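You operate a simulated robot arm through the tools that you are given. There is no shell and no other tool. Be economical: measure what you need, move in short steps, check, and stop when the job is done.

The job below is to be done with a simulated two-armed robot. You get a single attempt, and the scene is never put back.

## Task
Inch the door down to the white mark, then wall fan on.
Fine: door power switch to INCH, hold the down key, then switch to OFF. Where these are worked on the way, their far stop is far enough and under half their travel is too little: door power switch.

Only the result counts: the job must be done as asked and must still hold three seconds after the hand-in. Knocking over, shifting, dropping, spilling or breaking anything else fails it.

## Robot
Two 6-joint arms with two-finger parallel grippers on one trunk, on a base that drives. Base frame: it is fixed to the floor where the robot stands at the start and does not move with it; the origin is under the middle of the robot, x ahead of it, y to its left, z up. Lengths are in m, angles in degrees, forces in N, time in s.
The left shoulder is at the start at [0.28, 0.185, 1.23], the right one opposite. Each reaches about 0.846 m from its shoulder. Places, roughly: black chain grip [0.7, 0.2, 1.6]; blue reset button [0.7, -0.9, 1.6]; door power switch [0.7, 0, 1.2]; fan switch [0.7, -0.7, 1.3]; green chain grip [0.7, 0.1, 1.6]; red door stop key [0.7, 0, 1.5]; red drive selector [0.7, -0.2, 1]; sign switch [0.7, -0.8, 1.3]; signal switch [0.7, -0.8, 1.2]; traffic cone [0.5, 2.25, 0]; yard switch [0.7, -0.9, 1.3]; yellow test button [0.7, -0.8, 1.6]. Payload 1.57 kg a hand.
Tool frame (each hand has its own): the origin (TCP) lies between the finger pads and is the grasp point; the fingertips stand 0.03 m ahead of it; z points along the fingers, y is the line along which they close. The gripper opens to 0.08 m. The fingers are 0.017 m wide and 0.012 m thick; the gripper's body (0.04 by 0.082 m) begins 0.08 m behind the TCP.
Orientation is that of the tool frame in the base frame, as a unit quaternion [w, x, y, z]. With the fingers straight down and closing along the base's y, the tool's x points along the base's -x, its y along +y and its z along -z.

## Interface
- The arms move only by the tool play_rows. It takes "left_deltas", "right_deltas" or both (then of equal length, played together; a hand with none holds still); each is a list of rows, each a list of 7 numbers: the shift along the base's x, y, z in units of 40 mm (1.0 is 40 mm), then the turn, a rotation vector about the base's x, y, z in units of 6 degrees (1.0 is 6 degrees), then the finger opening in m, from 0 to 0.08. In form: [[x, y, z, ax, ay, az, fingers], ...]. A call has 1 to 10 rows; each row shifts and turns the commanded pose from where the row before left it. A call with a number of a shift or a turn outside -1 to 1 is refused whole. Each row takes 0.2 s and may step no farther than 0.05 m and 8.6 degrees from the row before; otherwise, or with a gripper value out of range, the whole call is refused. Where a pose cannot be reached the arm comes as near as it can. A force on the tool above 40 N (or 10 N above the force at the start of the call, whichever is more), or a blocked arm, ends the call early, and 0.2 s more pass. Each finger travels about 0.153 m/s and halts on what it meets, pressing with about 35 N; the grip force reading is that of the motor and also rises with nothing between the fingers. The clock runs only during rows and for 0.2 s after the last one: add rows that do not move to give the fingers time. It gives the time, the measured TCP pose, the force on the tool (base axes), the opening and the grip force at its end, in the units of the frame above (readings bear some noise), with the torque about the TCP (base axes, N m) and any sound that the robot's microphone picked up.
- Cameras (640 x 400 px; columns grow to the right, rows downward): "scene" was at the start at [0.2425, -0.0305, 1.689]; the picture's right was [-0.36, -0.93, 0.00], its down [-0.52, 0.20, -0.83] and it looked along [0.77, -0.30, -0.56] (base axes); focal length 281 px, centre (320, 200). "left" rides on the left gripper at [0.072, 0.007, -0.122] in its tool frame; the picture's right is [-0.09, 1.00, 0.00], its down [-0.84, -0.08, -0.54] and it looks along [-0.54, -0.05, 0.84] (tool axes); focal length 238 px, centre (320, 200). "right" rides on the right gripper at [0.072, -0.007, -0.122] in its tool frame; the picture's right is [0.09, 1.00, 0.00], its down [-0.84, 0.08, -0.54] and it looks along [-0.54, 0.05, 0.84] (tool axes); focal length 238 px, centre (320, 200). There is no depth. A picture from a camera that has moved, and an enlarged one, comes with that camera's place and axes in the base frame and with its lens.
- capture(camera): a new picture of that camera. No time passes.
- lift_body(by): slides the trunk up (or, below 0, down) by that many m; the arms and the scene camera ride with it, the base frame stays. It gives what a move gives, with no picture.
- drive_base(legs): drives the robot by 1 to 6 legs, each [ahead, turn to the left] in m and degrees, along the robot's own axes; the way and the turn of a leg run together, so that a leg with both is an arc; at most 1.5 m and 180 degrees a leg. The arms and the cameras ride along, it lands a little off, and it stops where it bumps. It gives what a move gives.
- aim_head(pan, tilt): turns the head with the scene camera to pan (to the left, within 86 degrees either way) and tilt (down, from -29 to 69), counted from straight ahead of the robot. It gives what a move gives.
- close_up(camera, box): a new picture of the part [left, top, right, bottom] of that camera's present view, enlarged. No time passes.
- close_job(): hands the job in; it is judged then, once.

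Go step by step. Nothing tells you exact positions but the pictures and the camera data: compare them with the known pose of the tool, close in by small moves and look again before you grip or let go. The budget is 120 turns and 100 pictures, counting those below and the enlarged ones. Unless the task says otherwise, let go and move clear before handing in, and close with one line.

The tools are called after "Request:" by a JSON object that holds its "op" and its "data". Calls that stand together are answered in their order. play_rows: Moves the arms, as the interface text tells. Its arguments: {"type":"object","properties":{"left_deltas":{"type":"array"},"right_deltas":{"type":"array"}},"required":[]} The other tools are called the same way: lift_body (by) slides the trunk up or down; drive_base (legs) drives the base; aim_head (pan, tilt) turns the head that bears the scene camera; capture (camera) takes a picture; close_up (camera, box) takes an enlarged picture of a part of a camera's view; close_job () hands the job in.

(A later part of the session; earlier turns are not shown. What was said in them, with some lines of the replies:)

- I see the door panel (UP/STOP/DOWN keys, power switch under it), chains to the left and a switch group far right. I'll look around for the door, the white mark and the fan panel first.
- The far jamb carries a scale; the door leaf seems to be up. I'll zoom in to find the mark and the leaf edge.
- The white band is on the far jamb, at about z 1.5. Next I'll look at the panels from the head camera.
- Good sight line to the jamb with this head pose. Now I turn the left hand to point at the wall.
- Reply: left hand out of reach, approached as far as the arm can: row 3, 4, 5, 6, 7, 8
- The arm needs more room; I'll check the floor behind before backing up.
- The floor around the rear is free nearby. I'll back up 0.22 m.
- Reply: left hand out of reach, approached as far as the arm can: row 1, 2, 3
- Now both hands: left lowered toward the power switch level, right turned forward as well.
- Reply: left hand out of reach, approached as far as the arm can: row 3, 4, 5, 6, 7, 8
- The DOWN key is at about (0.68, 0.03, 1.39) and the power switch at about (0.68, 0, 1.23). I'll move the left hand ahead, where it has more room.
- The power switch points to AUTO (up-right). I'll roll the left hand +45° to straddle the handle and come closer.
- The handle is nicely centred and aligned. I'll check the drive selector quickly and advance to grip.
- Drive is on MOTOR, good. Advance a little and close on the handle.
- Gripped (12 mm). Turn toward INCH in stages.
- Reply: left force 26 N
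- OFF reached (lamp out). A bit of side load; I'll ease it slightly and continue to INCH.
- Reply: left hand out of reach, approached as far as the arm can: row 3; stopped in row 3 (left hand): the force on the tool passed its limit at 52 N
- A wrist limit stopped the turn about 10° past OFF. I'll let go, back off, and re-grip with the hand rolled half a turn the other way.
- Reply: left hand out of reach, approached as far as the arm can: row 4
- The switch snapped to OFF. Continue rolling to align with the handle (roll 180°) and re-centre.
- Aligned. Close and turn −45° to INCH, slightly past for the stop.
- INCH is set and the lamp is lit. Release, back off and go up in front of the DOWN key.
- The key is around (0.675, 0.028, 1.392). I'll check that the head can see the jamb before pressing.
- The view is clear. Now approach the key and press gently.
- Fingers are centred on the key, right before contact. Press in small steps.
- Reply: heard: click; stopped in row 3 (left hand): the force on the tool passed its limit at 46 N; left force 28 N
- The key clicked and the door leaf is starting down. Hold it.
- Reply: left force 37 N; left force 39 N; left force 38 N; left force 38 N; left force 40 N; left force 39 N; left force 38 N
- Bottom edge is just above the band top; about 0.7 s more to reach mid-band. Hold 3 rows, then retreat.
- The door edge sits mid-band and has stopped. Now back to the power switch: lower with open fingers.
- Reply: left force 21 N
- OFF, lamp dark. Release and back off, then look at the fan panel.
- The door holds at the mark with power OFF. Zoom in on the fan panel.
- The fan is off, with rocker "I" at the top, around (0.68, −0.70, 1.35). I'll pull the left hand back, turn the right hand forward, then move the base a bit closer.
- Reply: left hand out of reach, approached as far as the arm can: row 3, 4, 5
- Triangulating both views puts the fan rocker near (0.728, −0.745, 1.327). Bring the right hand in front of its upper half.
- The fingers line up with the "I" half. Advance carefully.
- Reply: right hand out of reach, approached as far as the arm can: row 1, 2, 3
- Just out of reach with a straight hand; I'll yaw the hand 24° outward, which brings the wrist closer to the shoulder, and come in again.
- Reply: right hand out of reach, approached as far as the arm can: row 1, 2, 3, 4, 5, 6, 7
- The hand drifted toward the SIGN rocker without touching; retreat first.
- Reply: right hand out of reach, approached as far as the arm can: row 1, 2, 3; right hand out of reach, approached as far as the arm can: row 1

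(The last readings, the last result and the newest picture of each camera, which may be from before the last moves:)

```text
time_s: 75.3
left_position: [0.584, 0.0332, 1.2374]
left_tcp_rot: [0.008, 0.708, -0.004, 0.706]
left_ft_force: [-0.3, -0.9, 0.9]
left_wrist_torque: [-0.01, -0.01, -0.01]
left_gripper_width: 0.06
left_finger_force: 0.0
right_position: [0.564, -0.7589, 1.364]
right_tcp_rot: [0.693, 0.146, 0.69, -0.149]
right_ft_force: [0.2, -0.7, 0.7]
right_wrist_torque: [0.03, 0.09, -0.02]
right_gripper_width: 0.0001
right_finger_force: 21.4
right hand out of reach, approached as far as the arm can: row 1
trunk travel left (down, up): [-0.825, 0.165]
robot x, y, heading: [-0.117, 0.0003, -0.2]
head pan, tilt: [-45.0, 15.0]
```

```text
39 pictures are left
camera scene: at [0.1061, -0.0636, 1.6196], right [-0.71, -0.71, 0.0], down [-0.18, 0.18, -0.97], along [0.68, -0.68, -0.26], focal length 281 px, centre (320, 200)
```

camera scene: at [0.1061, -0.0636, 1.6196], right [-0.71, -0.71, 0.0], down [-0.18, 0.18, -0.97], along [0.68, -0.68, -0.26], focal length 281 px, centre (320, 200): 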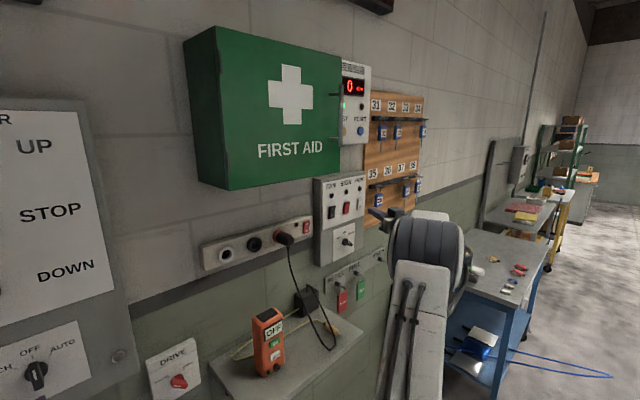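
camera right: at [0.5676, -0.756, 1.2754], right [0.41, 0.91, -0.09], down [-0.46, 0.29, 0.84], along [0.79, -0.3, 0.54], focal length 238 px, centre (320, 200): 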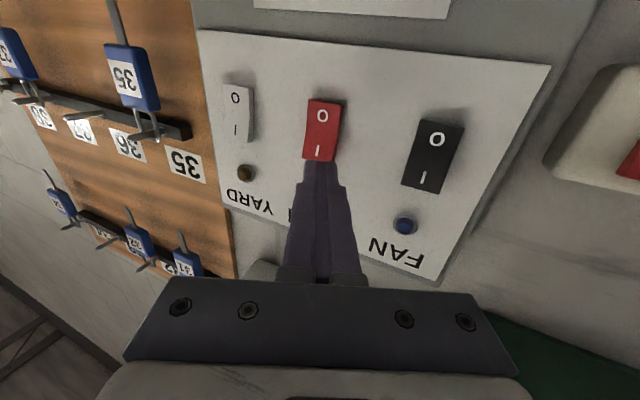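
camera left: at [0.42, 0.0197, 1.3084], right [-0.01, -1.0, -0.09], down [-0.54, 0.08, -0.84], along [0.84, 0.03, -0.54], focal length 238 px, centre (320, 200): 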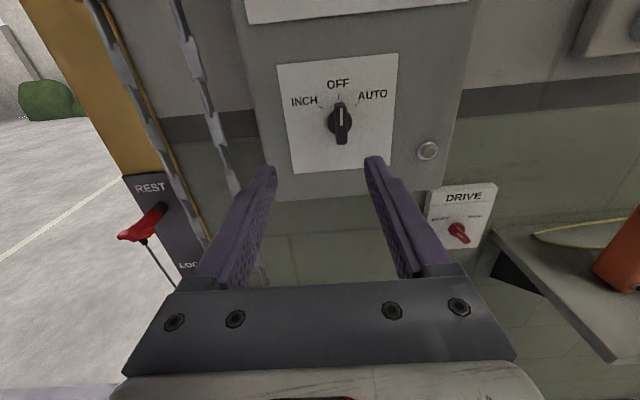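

I'll tuck the left hand (pitched down and back, like its start pose) so the base can go 0.1 m closer, and straighten the right hand.

Request:
{"op": "play_rows", "data": {"left_deltas": [[-0.35, 0.05, 0.3, 0, 1, 0, 0.06], [-0.35, 0.05, 0.3, 0, 1, 0, 0.06], [-0.35, 0.05, 0.3, 0, 1, 0, 0.06], [-0.35, 0.05, 0.3, 0, 1, 0, 0.06], [-0.35, 0.05, 0.3, 0, 1, 0, 0.06], [-0.35, 0.05, 0.3, 0, 1, 0, 0.06], [-0.35, 0.05, 0.3, 0, 1, 0, 0.06], [-0.35, 0.05, 0.3, 0, 1, 0, 0.06], [-0.35, 0.05, 0.3, 0, 1, 0, 0.06], [-0.35, 0.05, 0.3, 0, 1, 0, 0.06]], "right_deltas": [[-0.4, 0.1, 0, 0, 0, 0, 0], [-0.4, 0.1, 0, 0, 0, 0, 0], [-0.4, 0.1, 0, 0, 0, 0, 0], [-0.4, 0.1, 0, 0, 0, 1, 0], [-0.4, 0.1, 0, 0, 0, 1, 0], [0, 0.1, 0, 0, 0, 1, 0], [0, 0.1, 0, 0, 0, 1, 0], [0, 0, 0, 0, 0, 0, 0], [0, 0, 0, 0, 0, 0, 0], [0, 0, 0, 0, 0, 0, 0]]}}

Request:
{"op": "play_rows", "data": {"left_deltas": [[-0.2, 0, 0.3, 0, 1, 0, 0.06], [-0.2, 0, 0.3, 0, 1, 0, 0.06], [-0.2, 0, 0.3, 0, 1, 0, 0.06], [-0.2, 0, 0.3, 0, 1, 0, 0.06], [-0.2, 0, 0.3, 0, 1, 0, 0.06]]}}

Request:
{"op": "aim_head", "data": {"pan": -20, "tilt": 25}}

Request:
{"op": "capture", "data": {"camera": "scene"}}

```text
time_s: 77.5
left_position: [0.4544, 0.045, 1.3577]
left_tcp_rot: [0.009, 0.966, 0.0, 0.257]
left_ft_force: [0.8, -0.4, 0.6]
left_wrist_torque: [0.02, -0.01, 0.03]
left_gripper_width: 0.0602
left_finger_force: 0.1
left hand out of reach, approached as far as the arm can: row 1, 8
right_position: [0.4852, -0.7301, 1.3597]
right_tcp_rot: [0.707, 0.0, 0.707, 0.0]
right_ft_force: [0.4, -0.6, 0.0]
right_wrist_torque: [-0.03, -0.05, 0.0]
right_gripper_width: 0.0002
right_finger_force: 21.4
trunk travel left (down, up): [-0.825, 0.165]
robot x, y, heading: [-0.1172, 0.0037, 0.1]
head pan, tilt: [-45.0, 15.0]
```

```text
time_s: 78.7
left_position: [0.4141, 0.046, 1.4189]
left_tcp_rot: [0.008, 1.0, 0.003, -0.002]
left_ft_force: [0.0, -0.1, 0.2]
left_wrist_torque: [-0.01, -0.01, -0.04]
left_gripper_width: 0.0599
left_finger_force: 0.1
right_position: [0.4856, -0.7314, 1.3601]
right_tcp_rot: [0.707, 0.001, 0.707, -0.001]
right_ft_force: [0.3, 1.1, -0.1]
right_wrist_torque: [0.02, 0.0, -0.02]
right_gripper_width: 0.0002
right_finger_force: 21.7
trunk travel left (down, up): [-0.825, 0.165]
robot x, y, heading: [-0.1207, -0.0003, 0.1]
head pan, tilt: [-45.0, 15.0]
```

```text
time_s: 79.6
left_position: [0.4135, 0.0471, 1.4169]
left_tcp_rot: [0.007, 1.0, 0.003, -0.001]
left_ft_force: [0.5, -0.1, 0.2]
left_wrist_torque: [0.02, 0.0, 0.01]
left_gripper_width: 0.0598
left_finger_force: 0.0
right_position: [0.484, -0.7302, 1.3602]
right_tcp_rot: [0.707, 0.001, 0.707, -0.001]
right_ft_force: [-0.3, 0.0, -0.4]
right_wrist_torque: [-0.01, 0.02, -0.04]
right_gripper_width: 0.0
right_finger_force: 21.7
trunk travel left (down, up): [-0.825, 0.165]
robot x, y, heading: [-0.1188, -0.0007, 0.2]
head pan, tilt: [-20.0, 25.0]
```

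```text
38 pictures are left
camera scene: at [0.1271, -0.0297, 1.6033], right [-0.34, -0.94, 0.0], down [-0.4, 0.14, -0.91], along [0.85, -0.31, -0.42], focal length 281 px, centre (320, 200)
```

scene: 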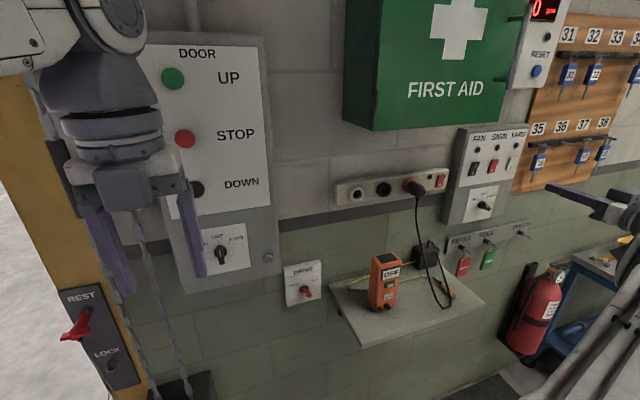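

Request:
{"op": "drive_base", "data": {"legs": [[0.1, 0]]}}

Request:
{"op": "play_rows", "data": {"right_deltas": [[0.3, -0.16, -0.25, 0, 0, 0, 0], [0.5, -0.16, -0.25, 0, 0, 0, 0], [0.5, 0, 0, 0, 0, 0, 0], [0, 0, 0, 0, 0, 0, 0]]}}

Request:
{"op": "capture", "data": {"camera": "right"}}

```text
time_s: 80.8
left_position: [0.5148, 0.0476, 1.4188]
left_tcp_rot: [0.008, 1.0, 0.003, -0.001]
left_ft_force: [-0.2, 0.5, -0.6]
left_wrist_torque: [0.01, 0.0, 0.0]
left_gripper_width: 0.06
left_finger_force: 0.0
right_position: [0.585, -0.7305, 1.3602]
right_tcp_rot: [0.707, -0.001, 0.707, 0.0]
right_ft_force: [0.3, -0.1, 0.4]
right_wrist_torque: [0.0, 0.0, -0.02]
right_gripper_width: 0.0002
right_finger_force: 21.1
trunk travel left (down, up): [-0.825, 0.165]
robot x, y, heading: [-0.0163, -0.0007, 0.5]
head pan, tilt: [-20.0, 25.0]
```

```text
time_s: 81.8
left_position: [0.515, 0.0469, 1.4181]
left_tcp_rot: [0.008, 1.0, 0.003, -0.002]
left_ft_force: [0.1, -0.6, -0.3]
left_wrist_torque: [0.01, 0.01, 0.0]
left_gripper_width: 0.06
left_finger_force: 0.1
right_position: [0.6389, -0.7437, 1.3397]
right_tcp_rot: [0.707, -0.001, 0.707, 0.001]
right_ft_force: [0.2, -0.4, -0.4]
right_wrist_torque: [0.03, -0.01, -0.01]
right_gripper_width: 0.0
right_finger_force: 21.7
trunk travel left (down, up): [-0.825, 0.165]
robot x, y, heading: [-0.0192, 0.0019, 0.2]
head pan, tilt: [-20.0, 25.0]
```

```text
37 pictures are left
camera right: at [0.5175, -0.7497, 1.2685], right [0.0, 1.0, -0.09], down [-0.54, 0.08, 0.84], along [0.84, 0.05, 0.54], focal length 238 px, centre (320, 200)
```

right: 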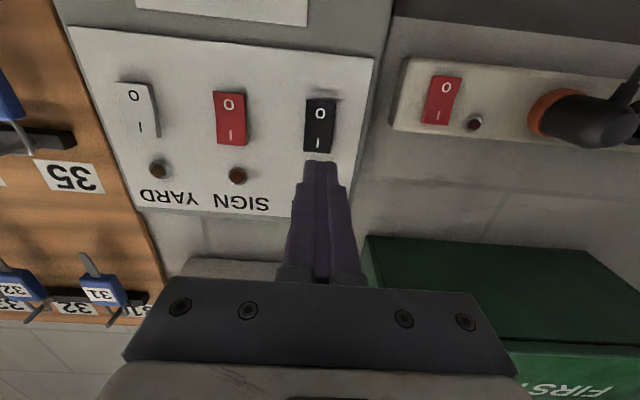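

Lined up with "I". Advance and press.

Request:
{"op": "play_rows", "data": {"right_deltas": [[0.6, 0, 0, 0, 0, 0, 0], [0.4, 0, 0, 0, 0, 0, 0], [0.1, 0, 0, 0, 0, 0, 0]]}}

Request:
{"op": "capture", "data": {"camera": "right"}}

```text
time_s: 82.6
left_position: [0.5148, 0.0455, 1.4183]
left_tcp_rot: [0.008, 1.0, 0.003, -0.002]
left_ft_force: [0.1, 0.5, -0.7]
left_wrist_torque: [0.03, 0.0, -0.03]
left_gripper_width: 0.0599
left_finger_force: 0.1
right_position: [0.6822, -0.7432, 1.3394]
right_tcp_rot: [0.707, 0.0, 0.707, 0.0]
right_ft_force: [-0.5, 0.4, 0.3]
right_wrist_torque: [0.04, 0.01, 0.0]
right_gripper_width: 0.0
right_finger_force: 21.5
trunk travel left (down, up): [-0.825, 0.165]
robot x, y, heading: [-0.0167, 0.0023, 0.3]
head pan, tilt: [-20.0, 25.0]
```

```text
36 pictures are left
camera right: at [0.5609, -0.7497, 1.268], right [0.0, 1.0, -0.09], down [-0.54, 0.08, 0.84], along [0.84, 0.05, 0.54], focal length 238 px, centre (320, 200)
```

right: 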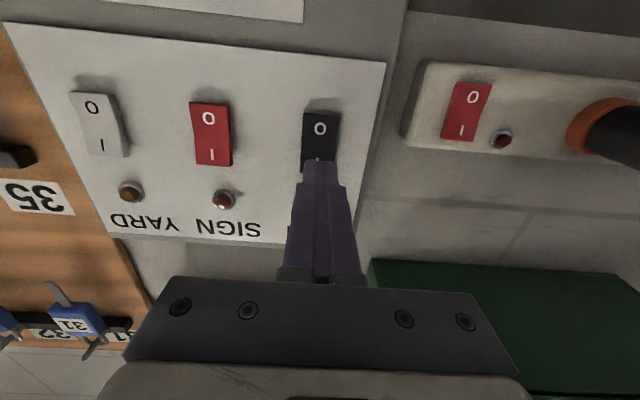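

Request:
{"op": "play_rows", "data": {"right_deltas": [[0.1, 0, 0, 0, 0, 0, 0], [0.1, 0, 0, 0, 0, 0, 0], [0.1, 0, 0, 0, 0, 0, 0], [0.1, 0, 0, 0, 0, 0, 0]]}}

Request:
{"op": "capture", "data": {"camera": "right"}}

```text
time_s: 83.6
left_position: [0.5149, 0.0465, 1.4187]
left_tcp_rot: [0.007, 1.0, 0.003, -0.003]
left_ft_force: [-0.3, 0.0, -0.7]
left_wrist_torque: [0.02, -0.03, 0.0]
left_gripper_width: 0.0602
left_finger_force: 0.1
right_position: [0.6977, -0.7449, 1.3393]
right_tcp_rot: [0.706, 0.001, 0.708, 0.0]
right_ft_force: [0.1, -0.2, 0.3]
right_wrist_torque: [0.0, -0.03, 0.0]
right_gripper_width: 0.0001
right_finger_force: 21.0
trunk travel left (down, up): [-0.825, 0.165]
robot x, y, heading: [-0.0196, -0.0033, 0.2]
head pan, tilt: [-20.0, 25.0]
```

```text
35 pictures are left
camera right: at [0.5773, -0.7492, 1.2683], right [0.0, 1.0, -0.09], down [-0.54, 0.08, 0.84], along [0.84, 0.05, 0.54], focal length 238 px, centre (320, 200)
```

right: 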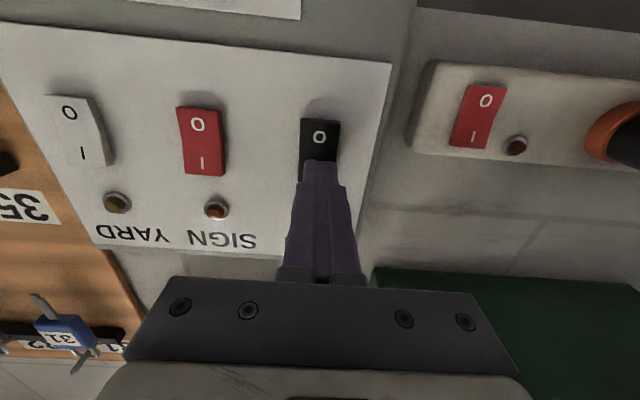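

Request:
{"op": "play_rows", "data": {"right_deltas": [[0.1, 0, 0, 0, 0, 0, 0], [0.1, 0, 0, 0, 0, 0, 0], [0.1, 0, 0, 0, 0, 0, 0], [0.1, 0, 0, 0, 0, 0, 0]]}}

Request:
{"op": "capture", "data": {"camera": "right"}}

```text
time_s: 84.2
left_position: [0.5142, 0.0456, 1.419]
left_tcp_rot: [0.008, 1.0, 0.001, -0.001]
left_ft_force: [-1.3, 0.0, 0.0]
left_wrist_torque: [0.0, -0.01, 0.0]
left_gripper_width: 0.0602
left_finger_force: 0.0
right_position: [0.6976, -0.7466, 1.3419]
right_tcp_rot: [0.707, 0.001, 0.707, -0.002]
right_ft_force: [-9.4, 3.0, 2.4]
right_wrist_torque: [-0.06, 0.03, 0.12]
right_gripper_width: 0.0003
right_finger_force: 21.8
trunk travel left (down, up): [-0.825, 0.165]
robot x, y, heading: [-0.0194, -0.0022, -0.1]
head pan, tilt: [-20.0, 25.0]
stopped in row 3 (right hand): the force on the tool passed its limit at 47 N (the readings are from after the stop); the commanded pose is now the measured one
```

```text
34 pictures are left
camera right: at [0.5777, -0.7522, 1.2696], right [0.0, 1.0, -0.09], down [-0.54, 0.08, 0.84], along [0.84, 0.05, 0.54], focal length 238 px, centre (320, 200)
```

right: 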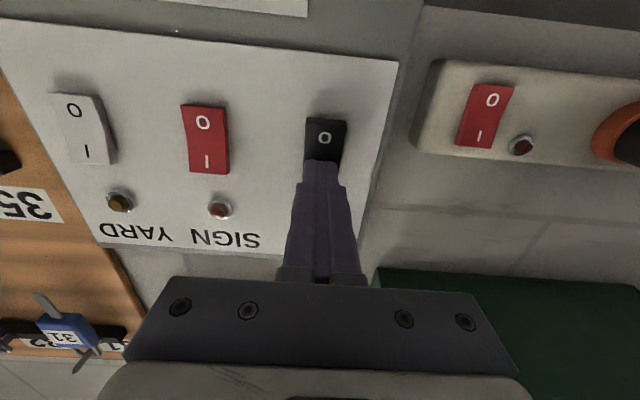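

Force peaked, no click noted. Back off a little and look at the lamp.

Request:
{"op": "play_rows", "data": {"right_deltas": [[-1, 0, 0, 0, 0, 0, 0], [-1, 0, 0, 0, 0, 0, 0], [0, -0.5, -0.6, 0, 0, 0, 0]]}}

Request:
{"op": "capture", "data": {"camera": "right"}}

Request:
{"op": "aim_head", "data": {"pan": -45, "tilt": 15}}

Request:
{"op": "close_up", "data": {"camera": "scene", "box": [290, 170, 410, 270]}}

```text
time_s: 85.0
left_position: [0.515, 0.0458, 1.4184]
left_tcp_rot: [0.007, 1.0, 0.003, -0.002]
left_ft_force: [-0.3, 0.1, -1.2]
left_wrist_torque: [0.0, -0.03, -0.01]
left_gripper_width: 0.0601
left_finger_force: 0.0
right_position: [0.6228, -0.7665, 1.3165]
right_tcp_rot: [0.707, 0.002, 0.708, -0.002]
right_ft_force: [-0.8, 0.2, 0.1]
right_wrist_torque: [-0.03, 0.02, -0.02]
right_gripper_width: 0.0
right_finger_force: 21.3
trunk travel left (down, up): [-0.825, 0.165]
robot x, y, heading: [-0.0183, -0.0012, 0.3]
head pan, tilt: [-20.0, 25.0]
```

```text
33 pictures are left
camera right: at [0.5007, -0.7718, 1.2444], right [0.0, 1.0, -0.09], down [-0.54, 0.08, 0.84], along [0.84, 0.05, 0.54], focal length 238 px, centre (320, 200)
```

right: 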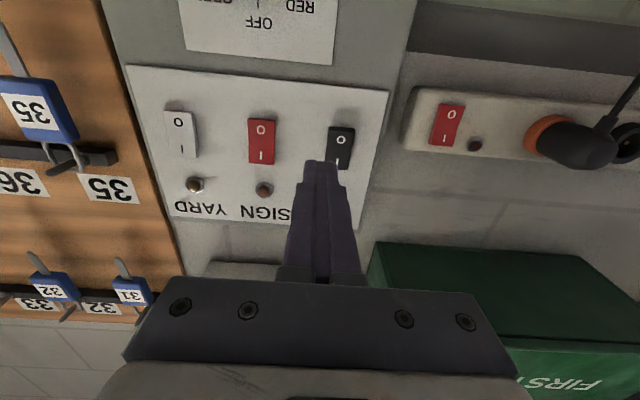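

```text
time_s: 85.9
left_position: [0.5141, 0.047, 1.4184]
left_tcp_rot: [0.008, 1.0, 0.002, -0.002]
left_ft_force: [0.2, -0.7, -0.4]
left_wrist_torque: [-0.02, -0.02, -0.01]
left_gripper_width: 0.06
left_finger_force: 0.0
right_position: [0.6213, -0.7661, 1.315]
right_tcp_rot: [0.707, 0.0, 0.707, 0.0]
right_ft_force: [-0.3, -0.2, 0.7]
right_wrist_torque: [0.01, -0.02, 0.03]
right_gripper_width: 0.0002
right_finger_force: 21.2
trunk travel left (down, up): [-0.825, 0.165]
robot x, y, heading: [-0.0188, 0.0003, -0.0]
head pan, tilt: [-45.0, 15.0]
```

```text
4.00 times, centred on (350, 220) of scene
camera zoom: at [0.2071, -0.0642, 1.6195], right [-0.71, -0.71, 0.0], down [-0.18, 0.18, -0.97], along [0.68, -0.68, -0.26], focal length 1123 px, centre (200, 120)
```

zoom: 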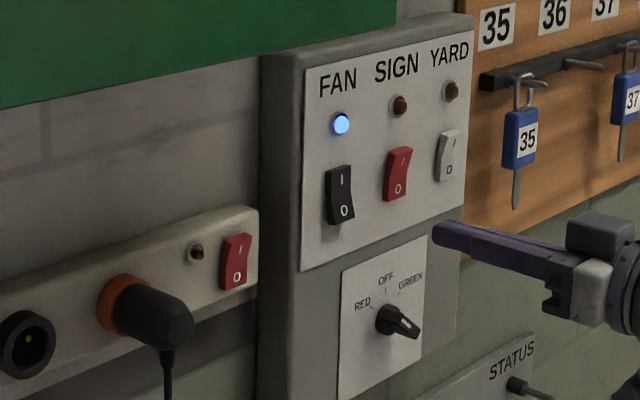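

The FAN lamp is lit blue; SIGN and YARD are off. I'll retract the hand a bit and check the door once more.

Request:
{"op": "play_rows", "data": {"right_deltas": [[-0.8, 0.2, 0, 0, 0, 0, 0], [-0.8, 0.2, 0, 0, 0, 0, 0], [0, 0, 0, 0, 0, 0, 0]]}}

Request:
{"op": "aim_head", "data": {"pan": 65, "tilt": 0}}

Request:
{"op": "capture", "data": {"camera": "scene"}}

Request:
{"op": "aim_head", "data": {"pan": -15, "tilt": 30}}

Request:
{"op": "capture", "data": {"camera": "scene"}}

```text
time_s: 86.7
left_position: [0.515, 0.046, 1.4194]
left_tcp_rot: [0.007, 1.0, 0.002, -0.001]
left_ft_force: [-0.1, -0.4, -0.8]
left_wrist_torque: [-0.01, 0.0, 0.03]
left_gripper_width: 0.0599
left_finger_force: 0.1
right_position: [0.5583, -0.7497, 1.315]
right_tcp_rot: [0.707, 0.001, 0.708, -0.001]
right_ft_force: [-0.3, -0.7, 0.2]
right_wrist_torque: [0.02, -0.01, -0.02]
right_gripper_width: 0.0004
right_finger_force: 21.7
trunk travel left (down, up): [-0.825, 0.165]
robot x, y, heading: [-0.0207, 0.0006, 0.0]
head pan, tilt: [-45.0, 15.0]
```

```text
time_s: 88.6
left_position: [0.5147, 0.046, 1.4179]
left_tcp_rot: [0.007, 1.0, 0.003, -0.002]
left_ft_force: [-0.1, -0.6, -0.5]
left_wrist_torque: [0.02, -0.02, 0.02]
left_gripper_width: 0.0601
left_finger_force: 0.0
right_position: [0.5574, -0.7495, 1.3161]
right_tcp_rot: [0.706, 0.002, 0.708, -0.002]
right_ft_force: [0.2, 0.2, 0.5]
right_wrist_torque: [0.0, -0.01, 0.01]
right_gripper_width: 0.0
right_finger_force: 21.3
trunk travel left (down, up): [-0.825, 0.165]
robot x, y, heading: [-0.0184, 0.003, 0.0]
head pan, tilt: [65.0, 0.0]
```

```text
31 pictures are left
camera scene: at [0.1789, 0.0834, 1.6437], right [0.91, -0.42, 0.0], down [0.0, 0.0, -1.0], along [0.42, 0.91, 0.0], focal length 281 px, centre (320, 200)
```

scene: 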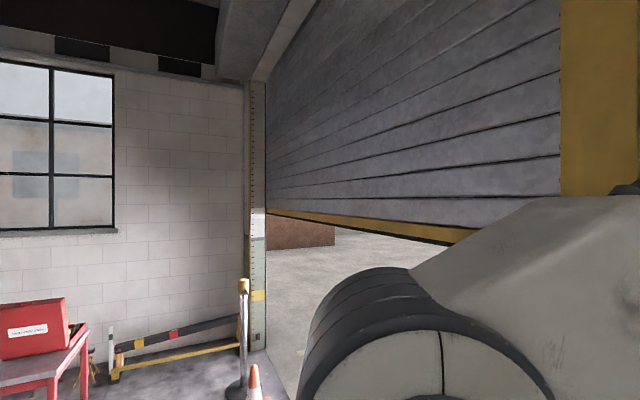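

```text
time_s: 90.1
left_position: [0.5146, 0.0446, 1.4187]
left_tcp_rot: [0.008, 1.0, 0.003, -0.002]
left_ft_force: [-0.4, -0.1, 0.0]
left_wrist_torque: [-0.04, 0.02, 0.01]
left_gripper_width: 0.0599
left_finger_force: 0.1
right_position: [0.5594, -0.7496, 1.3159]
right_tcp_rot: [0.706, 0.002, 0.708, -0.002]
right_ft_force: [0.5, 0.3, -0.1]
right_wrist_torque: [-0.05, -0.01, 0.01]
right_gripper_width: 0.0
right_finger_force: 21.2
trunk travel left (down, up): [-0.825, 0.165]
robot x, y, heading: [-0.0195, -0.0025, 0.2]
head pan, tilt: [-15.0, 30.0]
```

```text
30 pictures are left
camera scene: at [0.2283, -0.0215, 1.5954], right [-0.26, -0.97, 0.0], down [-0.48, 0.13, -0.87], along [0.84, -0.22, -0.5], focal length 281 px, centre (320, 200)
```

scene: 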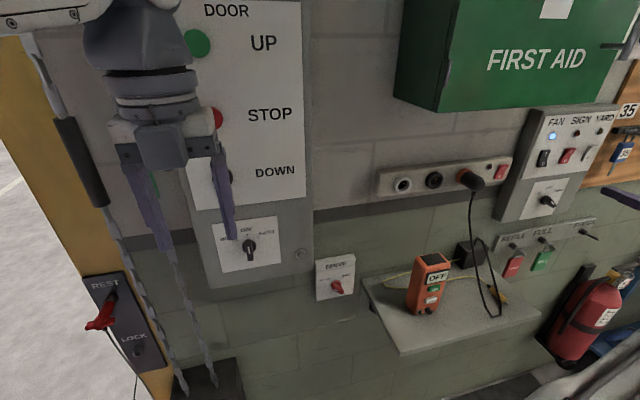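

The door edge holds within the white band, the power switch is OFF, the fan lamp is lit, and both hands are clear. I'm handing in.

Request:
{"op": "close_job", "data": {}}

```text
The job is handed in.
```

I inched the door down to the white mark, turned its power switch to OFF, and switched the wall fan on. At the last look before hand-in, the door edge was within the mark, the fan lamp was lit and both hands were clear.
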